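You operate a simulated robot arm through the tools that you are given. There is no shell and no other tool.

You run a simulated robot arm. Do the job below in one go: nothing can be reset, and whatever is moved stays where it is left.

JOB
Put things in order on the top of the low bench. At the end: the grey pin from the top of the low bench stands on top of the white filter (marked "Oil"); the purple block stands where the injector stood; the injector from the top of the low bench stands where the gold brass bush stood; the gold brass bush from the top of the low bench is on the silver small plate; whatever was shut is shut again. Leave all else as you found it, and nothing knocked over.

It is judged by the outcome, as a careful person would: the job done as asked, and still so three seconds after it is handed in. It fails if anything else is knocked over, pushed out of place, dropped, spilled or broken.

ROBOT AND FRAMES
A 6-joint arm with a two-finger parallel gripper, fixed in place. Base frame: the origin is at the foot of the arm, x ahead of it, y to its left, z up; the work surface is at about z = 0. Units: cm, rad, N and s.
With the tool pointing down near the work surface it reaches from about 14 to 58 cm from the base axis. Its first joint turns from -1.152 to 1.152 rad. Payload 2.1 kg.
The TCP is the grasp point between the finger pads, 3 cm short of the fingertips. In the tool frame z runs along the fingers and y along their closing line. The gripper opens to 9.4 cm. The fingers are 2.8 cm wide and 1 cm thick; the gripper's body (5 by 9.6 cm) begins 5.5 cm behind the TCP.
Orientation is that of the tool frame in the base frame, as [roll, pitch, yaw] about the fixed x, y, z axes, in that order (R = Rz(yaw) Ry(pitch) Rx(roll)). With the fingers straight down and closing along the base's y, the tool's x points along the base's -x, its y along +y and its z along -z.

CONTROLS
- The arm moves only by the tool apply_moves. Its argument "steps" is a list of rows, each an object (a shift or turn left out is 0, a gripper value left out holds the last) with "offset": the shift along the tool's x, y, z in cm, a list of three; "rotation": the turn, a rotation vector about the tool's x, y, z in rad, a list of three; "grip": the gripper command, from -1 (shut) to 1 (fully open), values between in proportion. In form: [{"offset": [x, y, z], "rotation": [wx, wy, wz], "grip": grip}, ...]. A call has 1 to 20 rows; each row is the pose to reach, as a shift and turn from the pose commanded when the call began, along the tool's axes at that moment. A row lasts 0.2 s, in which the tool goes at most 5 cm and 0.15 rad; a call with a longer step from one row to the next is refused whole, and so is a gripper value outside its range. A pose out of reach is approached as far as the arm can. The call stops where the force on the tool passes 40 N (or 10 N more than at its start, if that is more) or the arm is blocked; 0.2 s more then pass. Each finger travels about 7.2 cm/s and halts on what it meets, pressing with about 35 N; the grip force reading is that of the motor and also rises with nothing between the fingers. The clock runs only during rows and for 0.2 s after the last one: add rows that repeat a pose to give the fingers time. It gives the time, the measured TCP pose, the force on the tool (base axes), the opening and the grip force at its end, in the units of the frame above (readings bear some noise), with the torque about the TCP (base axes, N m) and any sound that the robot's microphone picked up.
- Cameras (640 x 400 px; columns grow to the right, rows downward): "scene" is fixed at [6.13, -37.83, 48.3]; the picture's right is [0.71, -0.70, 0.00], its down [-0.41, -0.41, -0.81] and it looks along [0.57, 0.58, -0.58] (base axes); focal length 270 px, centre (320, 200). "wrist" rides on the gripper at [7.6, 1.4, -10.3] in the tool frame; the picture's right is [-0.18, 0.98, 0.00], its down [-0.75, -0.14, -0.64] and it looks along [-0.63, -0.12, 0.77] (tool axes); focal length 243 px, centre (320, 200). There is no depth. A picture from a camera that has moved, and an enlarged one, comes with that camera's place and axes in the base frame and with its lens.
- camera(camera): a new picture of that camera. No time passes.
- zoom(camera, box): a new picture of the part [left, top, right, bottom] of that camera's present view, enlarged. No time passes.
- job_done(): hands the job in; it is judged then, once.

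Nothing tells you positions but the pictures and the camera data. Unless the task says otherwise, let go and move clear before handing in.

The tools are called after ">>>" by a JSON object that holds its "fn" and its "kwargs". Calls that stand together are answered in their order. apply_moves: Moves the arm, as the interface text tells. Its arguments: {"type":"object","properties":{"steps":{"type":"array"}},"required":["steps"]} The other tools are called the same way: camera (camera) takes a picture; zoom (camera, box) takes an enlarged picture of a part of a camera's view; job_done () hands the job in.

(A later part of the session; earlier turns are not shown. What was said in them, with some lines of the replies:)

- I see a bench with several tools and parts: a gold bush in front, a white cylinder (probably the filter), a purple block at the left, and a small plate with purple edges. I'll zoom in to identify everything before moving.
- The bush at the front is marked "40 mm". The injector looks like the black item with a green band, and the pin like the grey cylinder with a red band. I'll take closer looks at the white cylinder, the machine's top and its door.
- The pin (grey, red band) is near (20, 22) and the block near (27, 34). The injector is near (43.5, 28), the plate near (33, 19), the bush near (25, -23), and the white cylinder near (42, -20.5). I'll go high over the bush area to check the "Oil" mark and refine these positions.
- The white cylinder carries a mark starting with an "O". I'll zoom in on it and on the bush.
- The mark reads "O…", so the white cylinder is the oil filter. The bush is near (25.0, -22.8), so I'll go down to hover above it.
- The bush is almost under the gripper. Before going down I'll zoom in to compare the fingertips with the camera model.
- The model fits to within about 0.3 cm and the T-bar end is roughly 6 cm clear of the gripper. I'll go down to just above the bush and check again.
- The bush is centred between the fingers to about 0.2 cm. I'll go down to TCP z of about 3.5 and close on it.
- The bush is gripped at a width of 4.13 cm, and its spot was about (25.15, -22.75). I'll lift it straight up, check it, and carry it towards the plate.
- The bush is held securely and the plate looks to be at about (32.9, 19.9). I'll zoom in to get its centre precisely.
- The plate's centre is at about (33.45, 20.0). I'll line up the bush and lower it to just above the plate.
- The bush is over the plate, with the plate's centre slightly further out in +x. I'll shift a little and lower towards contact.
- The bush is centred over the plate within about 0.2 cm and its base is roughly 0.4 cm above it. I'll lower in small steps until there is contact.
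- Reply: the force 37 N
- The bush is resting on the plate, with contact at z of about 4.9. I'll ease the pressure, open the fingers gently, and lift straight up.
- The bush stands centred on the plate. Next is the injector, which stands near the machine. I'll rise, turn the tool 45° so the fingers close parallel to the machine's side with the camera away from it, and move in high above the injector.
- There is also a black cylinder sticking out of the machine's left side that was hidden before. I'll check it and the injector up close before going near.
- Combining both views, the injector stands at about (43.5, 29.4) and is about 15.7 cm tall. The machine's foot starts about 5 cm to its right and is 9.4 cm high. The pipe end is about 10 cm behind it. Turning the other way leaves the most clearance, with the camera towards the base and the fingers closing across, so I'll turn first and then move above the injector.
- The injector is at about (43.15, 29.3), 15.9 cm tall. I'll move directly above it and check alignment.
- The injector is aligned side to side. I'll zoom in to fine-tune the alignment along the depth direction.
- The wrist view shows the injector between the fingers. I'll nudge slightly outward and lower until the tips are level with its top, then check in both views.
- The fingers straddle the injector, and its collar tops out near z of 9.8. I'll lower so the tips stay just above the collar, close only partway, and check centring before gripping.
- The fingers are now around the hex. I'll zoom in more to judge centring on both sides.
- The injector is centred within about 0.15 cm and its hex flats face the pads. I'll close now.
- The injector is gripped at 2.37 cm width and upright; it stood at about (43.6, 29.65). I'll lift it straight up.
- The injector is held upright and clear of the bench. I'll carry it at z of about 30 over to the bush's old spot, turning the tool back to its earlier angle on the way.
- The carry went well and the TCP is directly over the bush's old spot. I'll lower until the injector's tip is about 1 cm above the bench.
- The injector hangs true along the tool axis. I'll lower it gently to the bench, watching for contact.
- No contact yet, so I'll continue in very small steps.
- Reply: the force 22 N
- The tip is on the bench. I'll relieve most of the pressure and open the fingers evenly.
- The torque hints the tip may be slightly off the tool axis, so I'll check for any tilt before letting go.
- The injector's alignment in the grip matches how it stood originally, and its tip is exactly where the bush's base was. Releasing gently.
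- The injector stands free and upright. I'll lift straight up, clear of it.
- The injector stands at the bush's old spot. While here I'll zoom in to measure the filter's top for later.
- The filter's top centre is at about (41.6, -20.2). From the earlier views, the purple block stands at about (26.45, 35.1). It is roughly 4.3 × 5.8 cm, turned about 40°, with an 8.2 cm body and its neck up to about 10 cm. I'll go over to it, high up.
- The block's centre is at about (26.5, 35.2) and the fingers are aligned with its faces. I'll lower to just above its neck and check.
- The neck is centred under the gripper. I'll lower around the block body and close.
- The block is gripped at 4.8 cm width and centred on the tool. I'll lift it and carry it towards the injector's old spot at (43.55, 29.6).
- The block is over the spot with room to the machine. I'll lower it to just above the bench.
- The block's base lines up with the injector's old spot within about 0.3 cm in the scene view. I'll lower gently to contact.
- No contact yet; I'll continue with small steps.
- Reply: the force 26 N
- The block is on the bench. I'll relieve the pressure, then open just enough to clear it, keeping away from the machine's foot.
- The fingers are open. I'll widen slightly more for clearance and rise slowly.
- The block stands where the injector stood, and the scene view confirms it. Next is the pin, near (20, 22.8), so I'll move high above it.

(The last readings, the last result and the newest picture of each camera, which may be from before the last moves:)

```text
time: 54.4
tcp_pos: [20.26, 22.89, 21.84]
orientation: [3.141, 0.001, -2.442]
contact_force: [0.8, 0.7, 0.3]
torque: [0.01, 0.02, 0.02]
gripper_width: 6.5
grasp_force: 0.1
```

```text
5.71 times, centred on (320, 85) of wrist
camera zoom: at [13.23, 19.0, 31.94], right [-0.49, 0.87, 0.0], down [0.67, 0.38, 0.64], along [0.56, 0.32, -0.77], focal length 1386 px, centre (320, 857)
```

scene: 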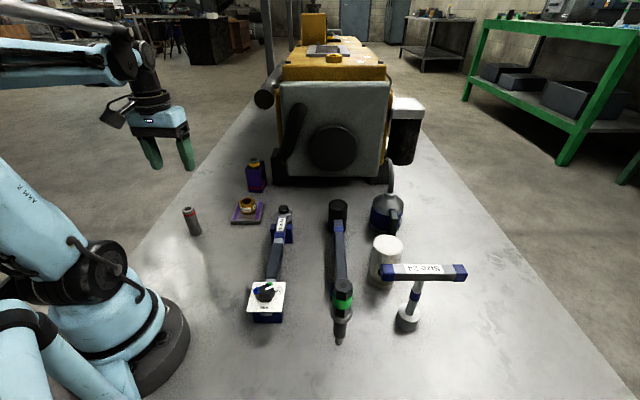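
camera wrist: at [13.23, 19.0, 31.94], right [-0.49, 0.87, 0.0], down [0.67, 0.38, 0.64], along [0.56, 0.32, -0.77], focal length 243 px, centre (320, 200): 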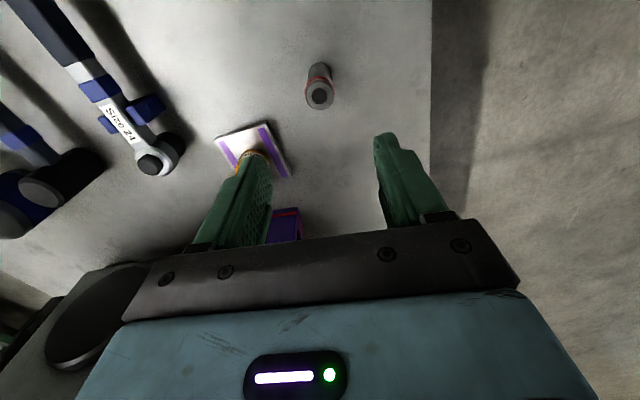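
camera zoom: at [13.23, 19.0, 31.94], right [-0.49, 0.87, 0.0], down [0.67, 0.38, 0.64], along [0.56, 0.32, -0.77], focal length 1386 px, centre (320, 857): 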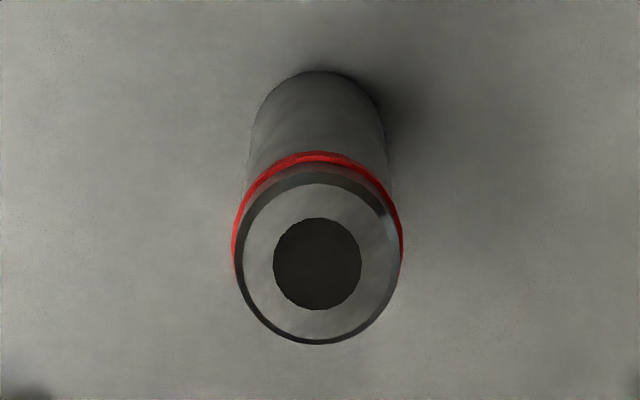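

The pin is at about (19.5, 22.45), roughly 2.8 cm across and 7.7 cm tall. I'll adjust and lower to just above its top.

>>> {"fn": "apply_moves", "kwargs": {"steps": [{"offset": [0.7, 0.05, 3], "grip": 0.38}, {"offset": [0.7, 0.05, 6.5], "grip": 0.38}, {"offset": [0.7, 0.05, 9.3], "grip": 0.38}, {"offset": [0.7, 0.05, 9.3], "grip": 0.38}]}}

>>> {"fn": "zoom", "kwargs": {"camera": "wrist", "box": [220, 80, 420, 230]}}

>>> {"fn": "zoom", "kwargs": {"camera": "scene", "box": [120, 130, 260, 260]}}

```text
time: 55.4
tcp_pos: [19.72, 22.61, 12.25]
orientation: [-3.141, 0.001, -2.441]
contact_force: [-0.4, -0.7, 0.3]
torque: [0.02, 0.01, -0.01]
gripper_width: 6.5
grasp_force: 0.1
```

```text
2.67 times, centred on (320, 155) of wrist
camera zoom: at [12.76, 18.64, 22.47], right [-0.49, 0.87, 0.0], down [0.67, 0.38, 0.64], along [0.56, 0.32, -0.77], focal length 647 px, centre (320, 320)
```

zoom: 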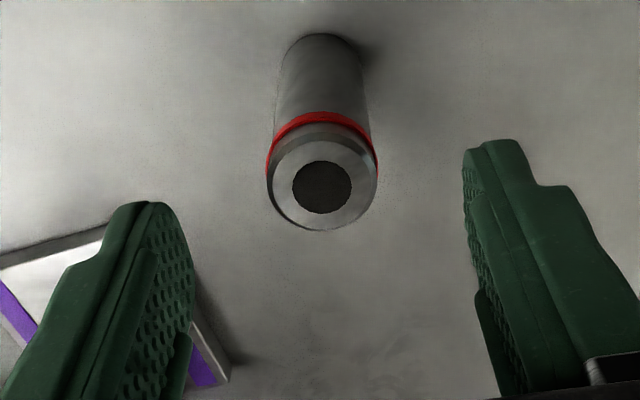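

```text
3.08 times, centred on (190, 195) of scene
camera zoom: at [6.13, -37.83, 48.3], right [0.71, -0.7, 0.0], down [-0.41, -0.41, -0.81], along [0.57, 0.58, -0.58], focal length 831 px, centre (720, 215)
```

zoom: 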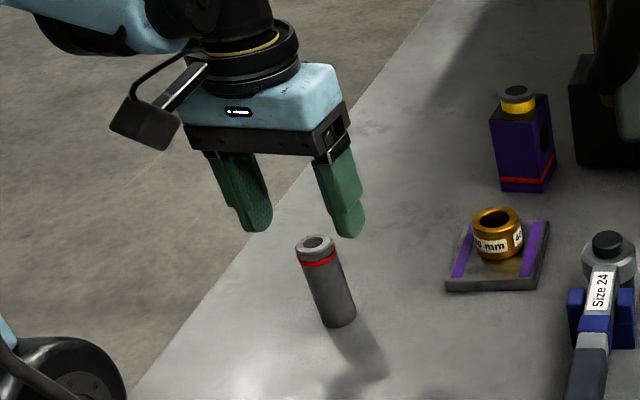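

The pin is centred between the fingers. I'll lower to mid-height and close.

>>> {"fn": "apply_moves", "kwargs": {"steps": [{"offset": [0, 0, 2.5], "grip": 0.38}, {"offset": [0, 0, 5], "grip": 0.38}, {"offset": [0, 0, 7.05], "grip": 0.38}, {"offset": [0, 0, 7.05], "grip": 0.0}, {"offset": [0, 0, 7.05], "grip": -0.2}, {"offset": [0, 0, 7.05], "grip": -1}, {"offset": [0, 0, 7.05], "grip": -1}, {"offset": [0, 0, 7.05], "grip": -1}]}}

>>> {"fn": "zoom", "kwargs": {"camera": "wrist", "box": [220, 80, 420, 240]}}

>>> {"fn": "zoom", "kwargs": {"camera": "scene", "box": [120, 130, 260, 260]}}

```text
time: 57.2
tcp_pos: [19.54, 22.45, 5.21]
orientation: [-3.141, 0.001, -2.442]
contact_force: [-0.4, -0.7, -0.1]
torque: [0.0, 0.01, 0.02]
gripper_width: 2.8
grasp_force: 34.7
```

```text
2.50 times, centred on (320, 160) of wrist
camera zoom: at [12.61, 18.53, 15.45], right [-0.49, 0.87, 0.0], down [0.67, 0.38, 0.64], along [0.56, 0.32, -0.77], focal length 606 px, centre (320, 300)
```

zoom: 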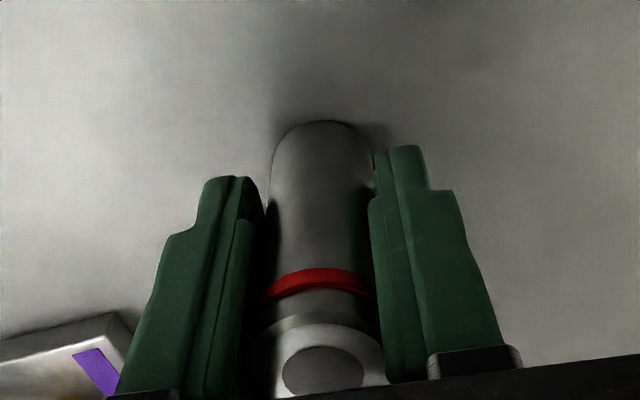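

```text
3.08 times, centred on (190, 195) of scene
camera zoom: at [6.13, -37.83, 48.3], right [0.71, -0.7, 0.0], down [-0.41, -0.41, -0.81], along [0.57, 0.58, -0.58], focal length 831 px, centre (720, 215)
```

zoom: 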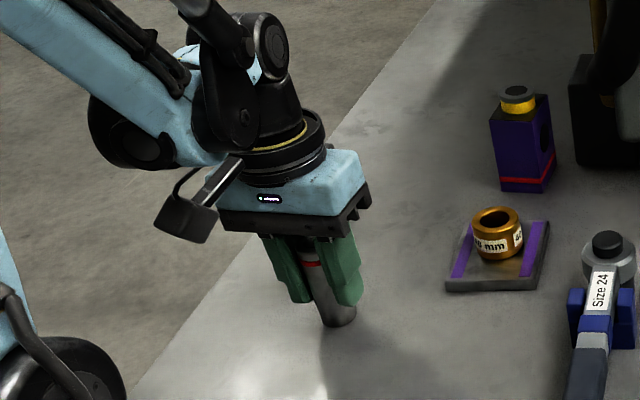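

The pin is gripped at 2.8 cm width. I'll lift it high and carry it above the filter, turning the tool on the way.

>>> {"fn": "apply_moves", "kwargs": {"steps": [{"offset": [0, 0, -1], "grip": -1}, {"offset": [0, 0, -4.5], "grip": -1}, {"offset": [0, 0, -9], "grip": -1}, {"offset": [0, 0, -13.5], "grip": -1}, {"offset": [0, 0, -18], "grip": -1}, {"offset": [0.3, -1.5, -22], "rotation": [0, 0, 0.05], "grip": -1}, {"offset": [1.2, -5.2, -23], "rotation": [0, 0, 0.11], "grip": -1}, {"offset": [2.2, -9.5, -23], "rotation": [0, 0, 0.17], "grip": -1}, {"offset": [3.2, -14, -23], "rotation": [0, 0, 0.23], "grip": -1}, {"offset": [4.2, -18.5, -23], "rotation": [0, 0, 0.3], "grip": -1}, {"offset": [5.2, -23, -23], "rotation": [0, 0, 0.37], "grip": -1}, {"offset": [6.2, -27.5, -23], "rotation": [0, 0, 0.44], "grip": -1}, {"offset": [7.2, -32, -23], "rotation": [0, 0, 0.51], "grip": -1}, {"offset": [8.2, -36.5, -23], "rotation": [0, 0, 0.58], "grip": -1}, {"offset": [9.2, -41, -23], "rotation": [0, 0, 0.64], "grip": -1}, {"offset": [10.1, -44.8, -23], "rotation": [0, 0, 0.698], "grip": -1}, {"offset": [10.63, -46.87, -23], "rotation": [0, 0, 0.698], "grip": -1}, {"offset": [10.63, -46.87, -23], "rotation": [0, 0, 0.698], "grip": -1}, {"offset": [10.63, -46.87, -23], "rotation": [0, 0, 0.698], "grip": -1}]}}

>>> {"fn": "camera", "kwargs": {"camera": "wrist"}}

>>> {"fn": "camera", "kwargs": {"camera": "scene"}}

```text
time: 61.2
tcp_pos: [41.55, -20.18, 28.48]
orientation: [3.141, 0.003, -3.141]
contact_force: [1.3, -0.9, -2.2]
torque: [0.0, 0.04, 0.0]
gripper_width: 2.8
grasp_force: 35.3
```

```text
taken
camera wrist: at [33.77, -18.84, 38.68], right [0.18, 0.98, 0.0], down [0.75, -0.14, 0.64], along [0.63, -0.12, -0.77], focal length 243 px, centre (320, 200)
```

wrist: 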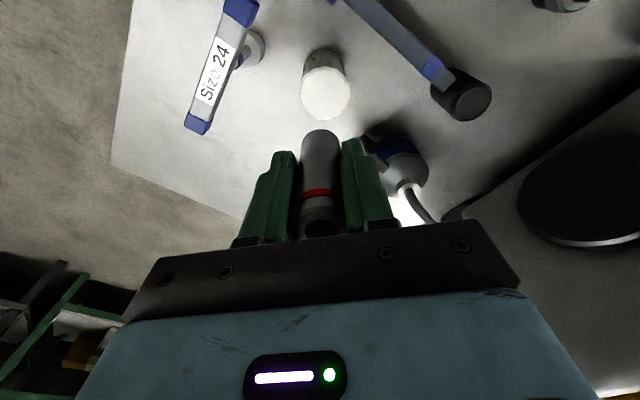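

```text
taken
```

scene: 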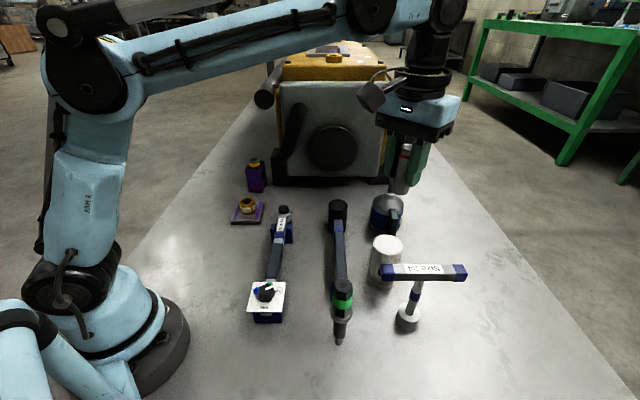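

>>> {"fn": "zoom", "kwargs": {"camera": "wrist", "box": [270, 30, 380, 160]}}

```text
3.08 times, centred on (325, 95) of wrist
camera zoom: at [33.77, -18.84, 38.68], right [0.18, 0.98, 0.0], down [0.75, -0.14, 0.64], along [0.63, -0.12, -0.77], focal length 746 px, centre (305, 523)
```

zoom: 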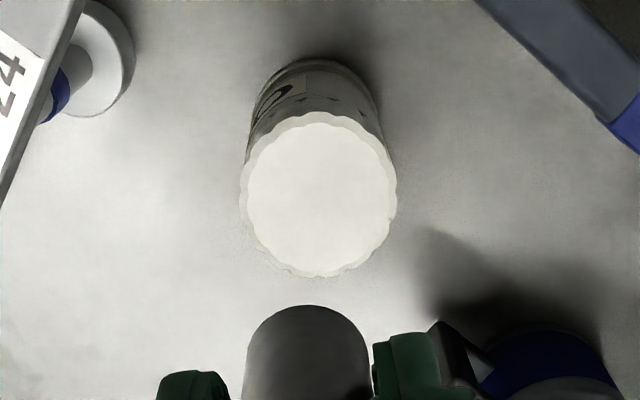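

The filter's top centre is at about (41.85, -19.85). I'll shift over it and lower until the pin is about 2.5 cm above it, then check alignment.

>>> {"fn": "apply_moves", "kwargs": {"steps": [{"offset": [-0.3, 0.35, 2], "grip": -1}, {"offset": [-0.3, 0.35, 5.5], "grip": -1}, {"offset": [-0.3, 0.35, 9], "grip": -1}, {"offset": [-0.3, 0.35, 10.2], "grip": -1}, {"offset": [-0.3, 0.35, 10.2], "grip": -1}]}}

>>> {"fn": "zoom", "kwargs": {"camera": "wrist", "box": [220, 60, 420, 240]}}

>>> {"fn": "zoom", "kwargs": {"camera": "scene", "box": [330, 180, 450, 300]}}

```text
time: 62.4
tcp_pos: [41.93, -19.93, 18.04]
orientation: [3.14, 0.003, -3.139]
contact_force: [-1.2, 0.1, -2.0]
torque: [-0.01, 0.03, -0.03]
gripper_width: 2.82
grasp_force: 35.1
```

```text
2.22 times, centred on (320, 150) of wrist
camera zoom: at [34.13, -18.52, 28.26], right [0.18, 0.98, 0.0], down [0.75, -0.14, 0.64], along [0.63, -0.12, -0.77], focal length 539 px, centre (320, 311)
```

zoom: 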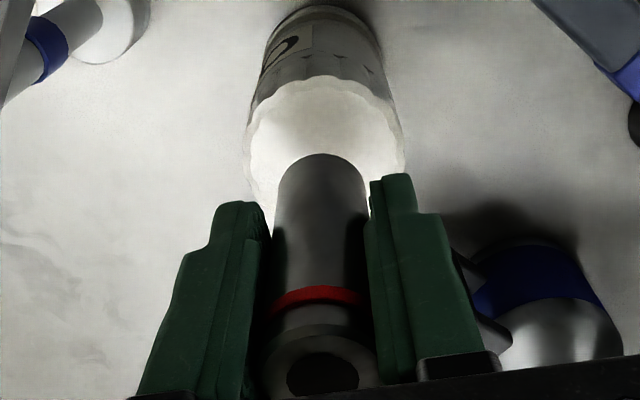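

```text
3.33 times, centred on (390, 240) of scene
camera zoom: at [6.13, -37.83, 48.3], right [0.71, -0.7, 0.0], down [-0.41, -0.41, -0.81], along [0.57, 0.58, -0.58], focal length 900 px, centre (87, 67)
```

zoom: 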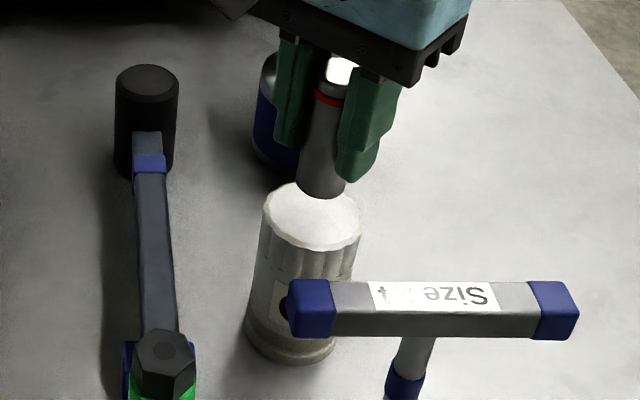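

The pin is nearly centred over the filter, and a shift of about 0.2 cm will finish it. I'll lower close to the top.

>>> {"fn": "apply_moves", "kwargs": {"steps": [{"offset": [0.2, 0.08, 0.8], "grip": -1}, {"offset": [0.2, 0.08, 1.6], "grip": -1}, {"offset": [0.2, 0.08, 1.9], "grip": -1}, {"offset": [0.2, 0.08, 1.9], "grip": -1}]}}

>>> {"fn": "zoom", "kwargs": {"camera": "wrist", "box": [240, 80, 400, 220]}}

>>> {"fn": "zoom", "kwargs": {"camera": "scene", "box": [350, 190, 430, 280]}}

```text
time: 63.4
tcp_pos: [41.57, -19.83, 16.21]
orientation: [-3.142, 0.001, -3.139]
contact_force: [0.0, 0.2, -2.4]
torque: [-0.01, -0.02, 0.02]
gripper_width: 2.79
grasp_force: 35.3
```

```text
2.86 times, centred on (320, 150) of wrist
camera zoom: at [33.84, -18.44, 26.32], right [0.18, 0.98, 0.0], down [0.75, -0.14, 0.64], along [0.63, -0.12, -0.77], focal length 693 px, centre (320, 343)
```

zoom: 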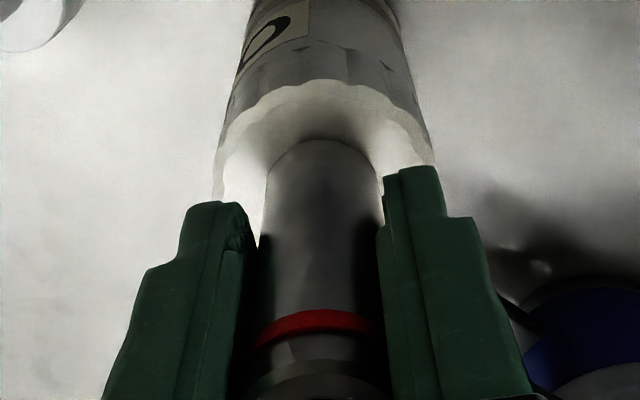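

```text
4.44 times, centred on (390, 235) of scene
camera zoom: at [6.13, -37.83, 48.3], right [0.71, -0.7, 0.0], down [-0.41, -0.41, -0.81], along [0.57, 0.58, -0.58], focal length 1200 px, centre (9, 44)
```

zoom: 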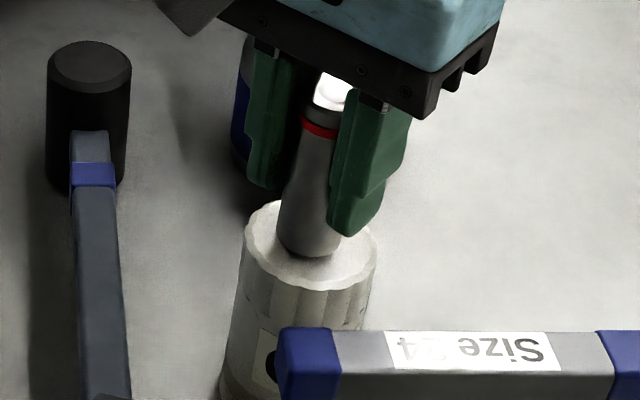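

The pin is centred over the filter in both views. I'll lower slowly to contact.

>>> {"fn": "apply_moves", "kwargs": {"steps": [{"offset": [0, 0, 0.15], "grip": -1}, {"offset": [0, 0, 0.3], "grip": -1}, {"offset": [0, 0, 0.3], "grip": -1}]}}

>>> {"fn": "apply_moves", "kwargs": {"steps": [{"offset": [0, 0, 0.08], "grip": -1}, {"offset": [0, 0, 0.15], "grip": -1}, {"offset": [0, 0, 0.15], "grip": -1}]}}

```text
time: 64.2
tcp_pos: [41.62, -19.87, 15.92]
orientation: [3.139, 0.002, -3.141]
contact_force: [-0.4, -0.1, -2.6]
torque: [0.02, 0.01, -0.01]
gripper_width: 2.8
grasp_force: 34.5
```

```text
time: 65.0
tcp_pos: [41.62, -19.8, 15.71]
orientation: [3.14, 0.001, -3.14]
contact_force: [-0.6, -1.0, 12.9]
torque: [-0.06, -0.01, -0.01]
gripper_width: 2.82
grasp_force: 35.0
```

The pin is resting on the filter. I'll ease off slightly, open evenly, and check before lifting.

>>> {"fn": "apply_moves", "kwargs": {"steps": [{"offset": [0, 0, -0.04], "grip": -1}, {"offset": [0, 0, -0.04], "grip": -0.38}, {"offset": [0, 0, -0.04], "grip": -0.28}, {"offset": [0, 0, -0.04], "grip": -0.1}, {"offset": [0, 0, -0.04], "grip": 0.15}, {"offset": [0, 0, -0.04], "grip": 0.15}]}}

>>> {"fn": "zoom", "kwargs": {"camera": "scene", "box": [350, 190, 430, 280]}}

>>> {"fn": "zoom", "kwargs": {"camera": "wrist", "box": [240, 80, 400, 220]}}

```text
time: 66.4
tcp_pos: [41.71, -19.96, 15.82]
orientation: [3.14, 0.003, -3.14]
contact_force: [0.5, -0.8, -0.4]
torque: [0.03, -0.02, -0.03]
gripper_width: 5.38
grasp_force: 0.0
```

```text
4.44 times, centred on (390, 235) of scene
camera zoom: at [6.13, -37.83, 48.3], right [0.71, -0.7, 0.0], down [-0.41, -0.41, -0.81], along [0.57, 0.58, -0.58], focal length 1200 px, centre (9, 44)
```

zoom: 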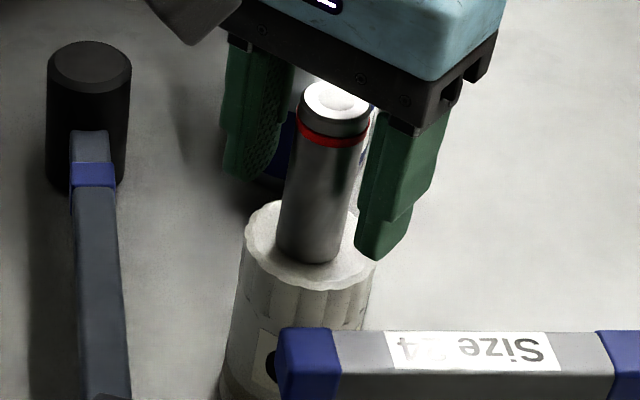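

```text
2.86 times, centred on (320, 150) of wrist
camera zoom: at [33.85, -18.5, 25.96], right [0.18, 0.98, 0.0], down [0.75, -0.14, 0.64], along [0.63, -0.12, -0.77], focal length 693 px, centre (320, 343)
```

zoom: 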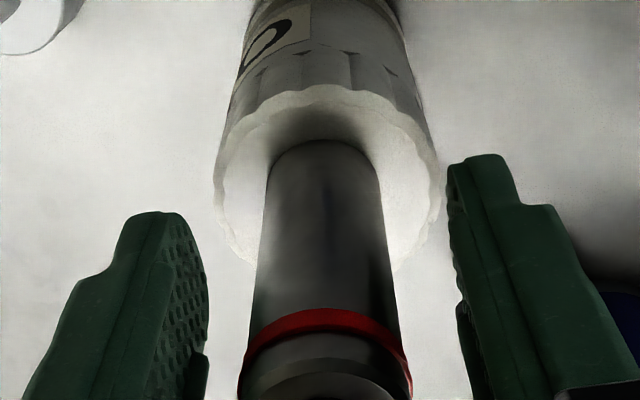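

The pin stands upright in the middle of the filter's top. I'll lift straight up and away, then check the whole scene.

>>> {"fn": "apply_moves", "kwargs": {"steps": [{"offset": [0, 0, -1], "grip": 0.15}, {"offset": [0, 0, -3], "grip": 0.15}, {"offset": [0, 0, -6.5], "grip": 0.15}, {"offset": [0, 0, -10.5], "grip": 0.15}, {"offset": [0, 0, -14], "grip": 0.15}, {"offset": [3, 3, -14], "grip": 0.15}, {"offset": [6.5, 6, -14], "grip": 0.15}, {"offset": [9, 10, -14], "grip": 0.15}, {"offset": [10, 14.5, -14], "grip": 0.15}, {"offset": [11, 19, -14], "grip": 0.15}, {"offset": [12, 23.5, -14], "grip": 0.15}, {"offset": [12, 26, -14], "grip": 0.15}, {"offset": [12, 26, -14], "grip": 0.15}, {"offset": [12, 26, -14], "grip": 0.15}]}}

>>> {"fn": "camera", "kwargs": {"camera": "scene"}}

>>> {"fn": "camera", "kwargs": {"camera": "wrist"}}

```text
time: 69.4
tcp_pos: [29.55, 6.28, 29.71]
orientation: [3.14, 0.002, -3.14]
contact_force: [0.4, -0.3, 1.1]
torque: [0.0, 0.01, 0.01]
gripper_width: 5.42
grasp_force: 0.1
```

```text
taken
```

scene: 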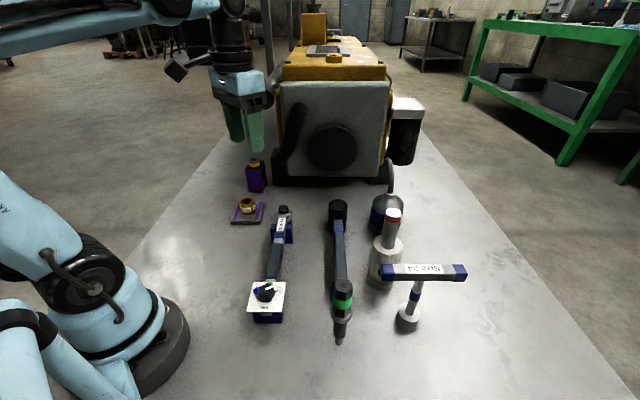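

```text
taken
camera wrist: at [21.91, 7.52, 39.81], right [0.18, 0.98, 0.0], down [0.75, -0.14, 0.64], along [0.63, -0.12, -0.77], focal length 243 px, centre (320, 200)
```

wrist: 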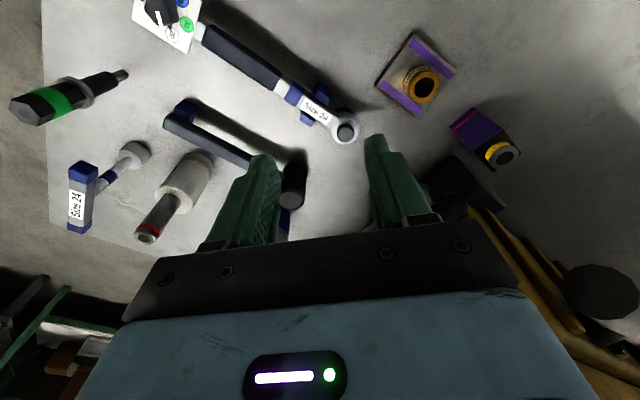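

Everything looks in place. I'll take a last close look at each item to confirm it is upright and nothing else moved.

>>> {"fn": "zoom", "kwargs": {"camera": "scene", "box": [320, 180, 480, 360]}}

>>> {"fn": "zoom", "kwargs": {"camera": "scene", "box": [180, 120, 320, 250]}}

>>> {"fn": "zoom", "kwargs": {"camera": "wrist", "box": [0, 0, 360, 260]}}

```text
2.22 times, centred on (400, 270) of scene
camera zoom: at [6.13, -37.83, 48.3], right [0.71, -0.7, 0.0], down [-0.41, -0.41, -0.81], along [0.57, 0.58, -0.58], focal length 600 px, centre (142, 44)
```

zoom: 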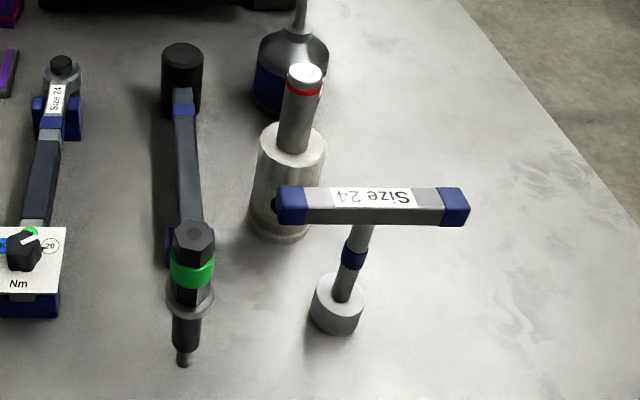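

```text
3.08 times, centred on (250, 185) of scene
camera zoom: at [6.13, -37.83, 48.3], right [0.71, -0.7, 0.0], down [-0.41, -0.41, -0.81], along [0.57, 0.58, -0.58], focal length 831 px, centre (535, 246)
```

zoom: 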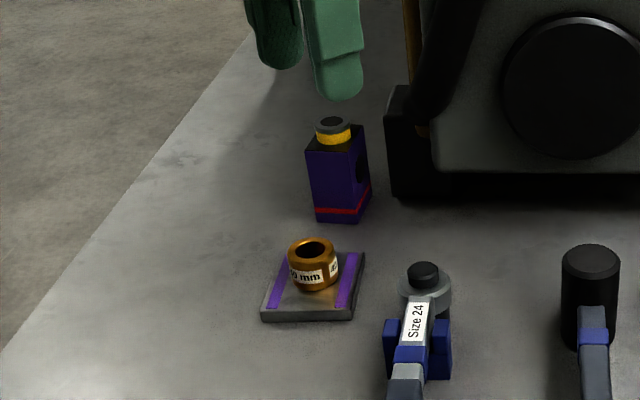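

```text
1.54 times, centred on (180, 130) of wrist
camera zoom: at [21.91, 7.52, 39.81], right [0.18, 0.98, 0.0], down [0.75, -0.14, 0.64], along [0.63, -0.12, -0.77], focal length 373 px, centre (535, 308)
```

zoom: 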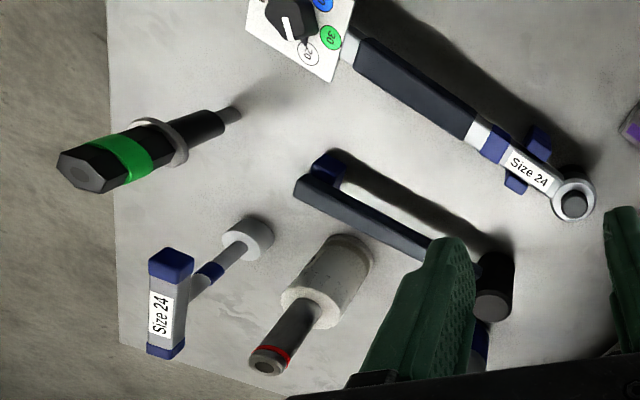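

All four items are in place and upright. The pin is on the "Oil" filter, the block is at the injector's old spot, the injector is at the bush's old spot, and the bush is on the small plate. Nothing else moved and nothing was opened, and the gripper is empty and clear, so I'm handing in the job.

>>> {"fn": "job_done", "kwargs": {}}

```text
The job is handed in.
```

The bench is in order and the job is handed in. My last pictures showed everything upright:

- **Pin:** the grey pin stands in the middle of the top of the white filter. Only the "O" of the "Oil" mark was clearly readable.
- **Purple block:** it stands where the injector stood, within about 0.3 cm.
- **Injector:** it stands upright on its tip where the gold brass bush stood.
- **Bush:** the gold bush that was on the bench sits in the centre of the small plate with the purple stripes. I took this to be the silver small plate, as it was the only small one on the bench. I left the second gold bush, on top of the machine, alone.

I opened nothing, so there was nothing to shut again. The other tools show no sign of having moved, and the gripper is empty and clear.
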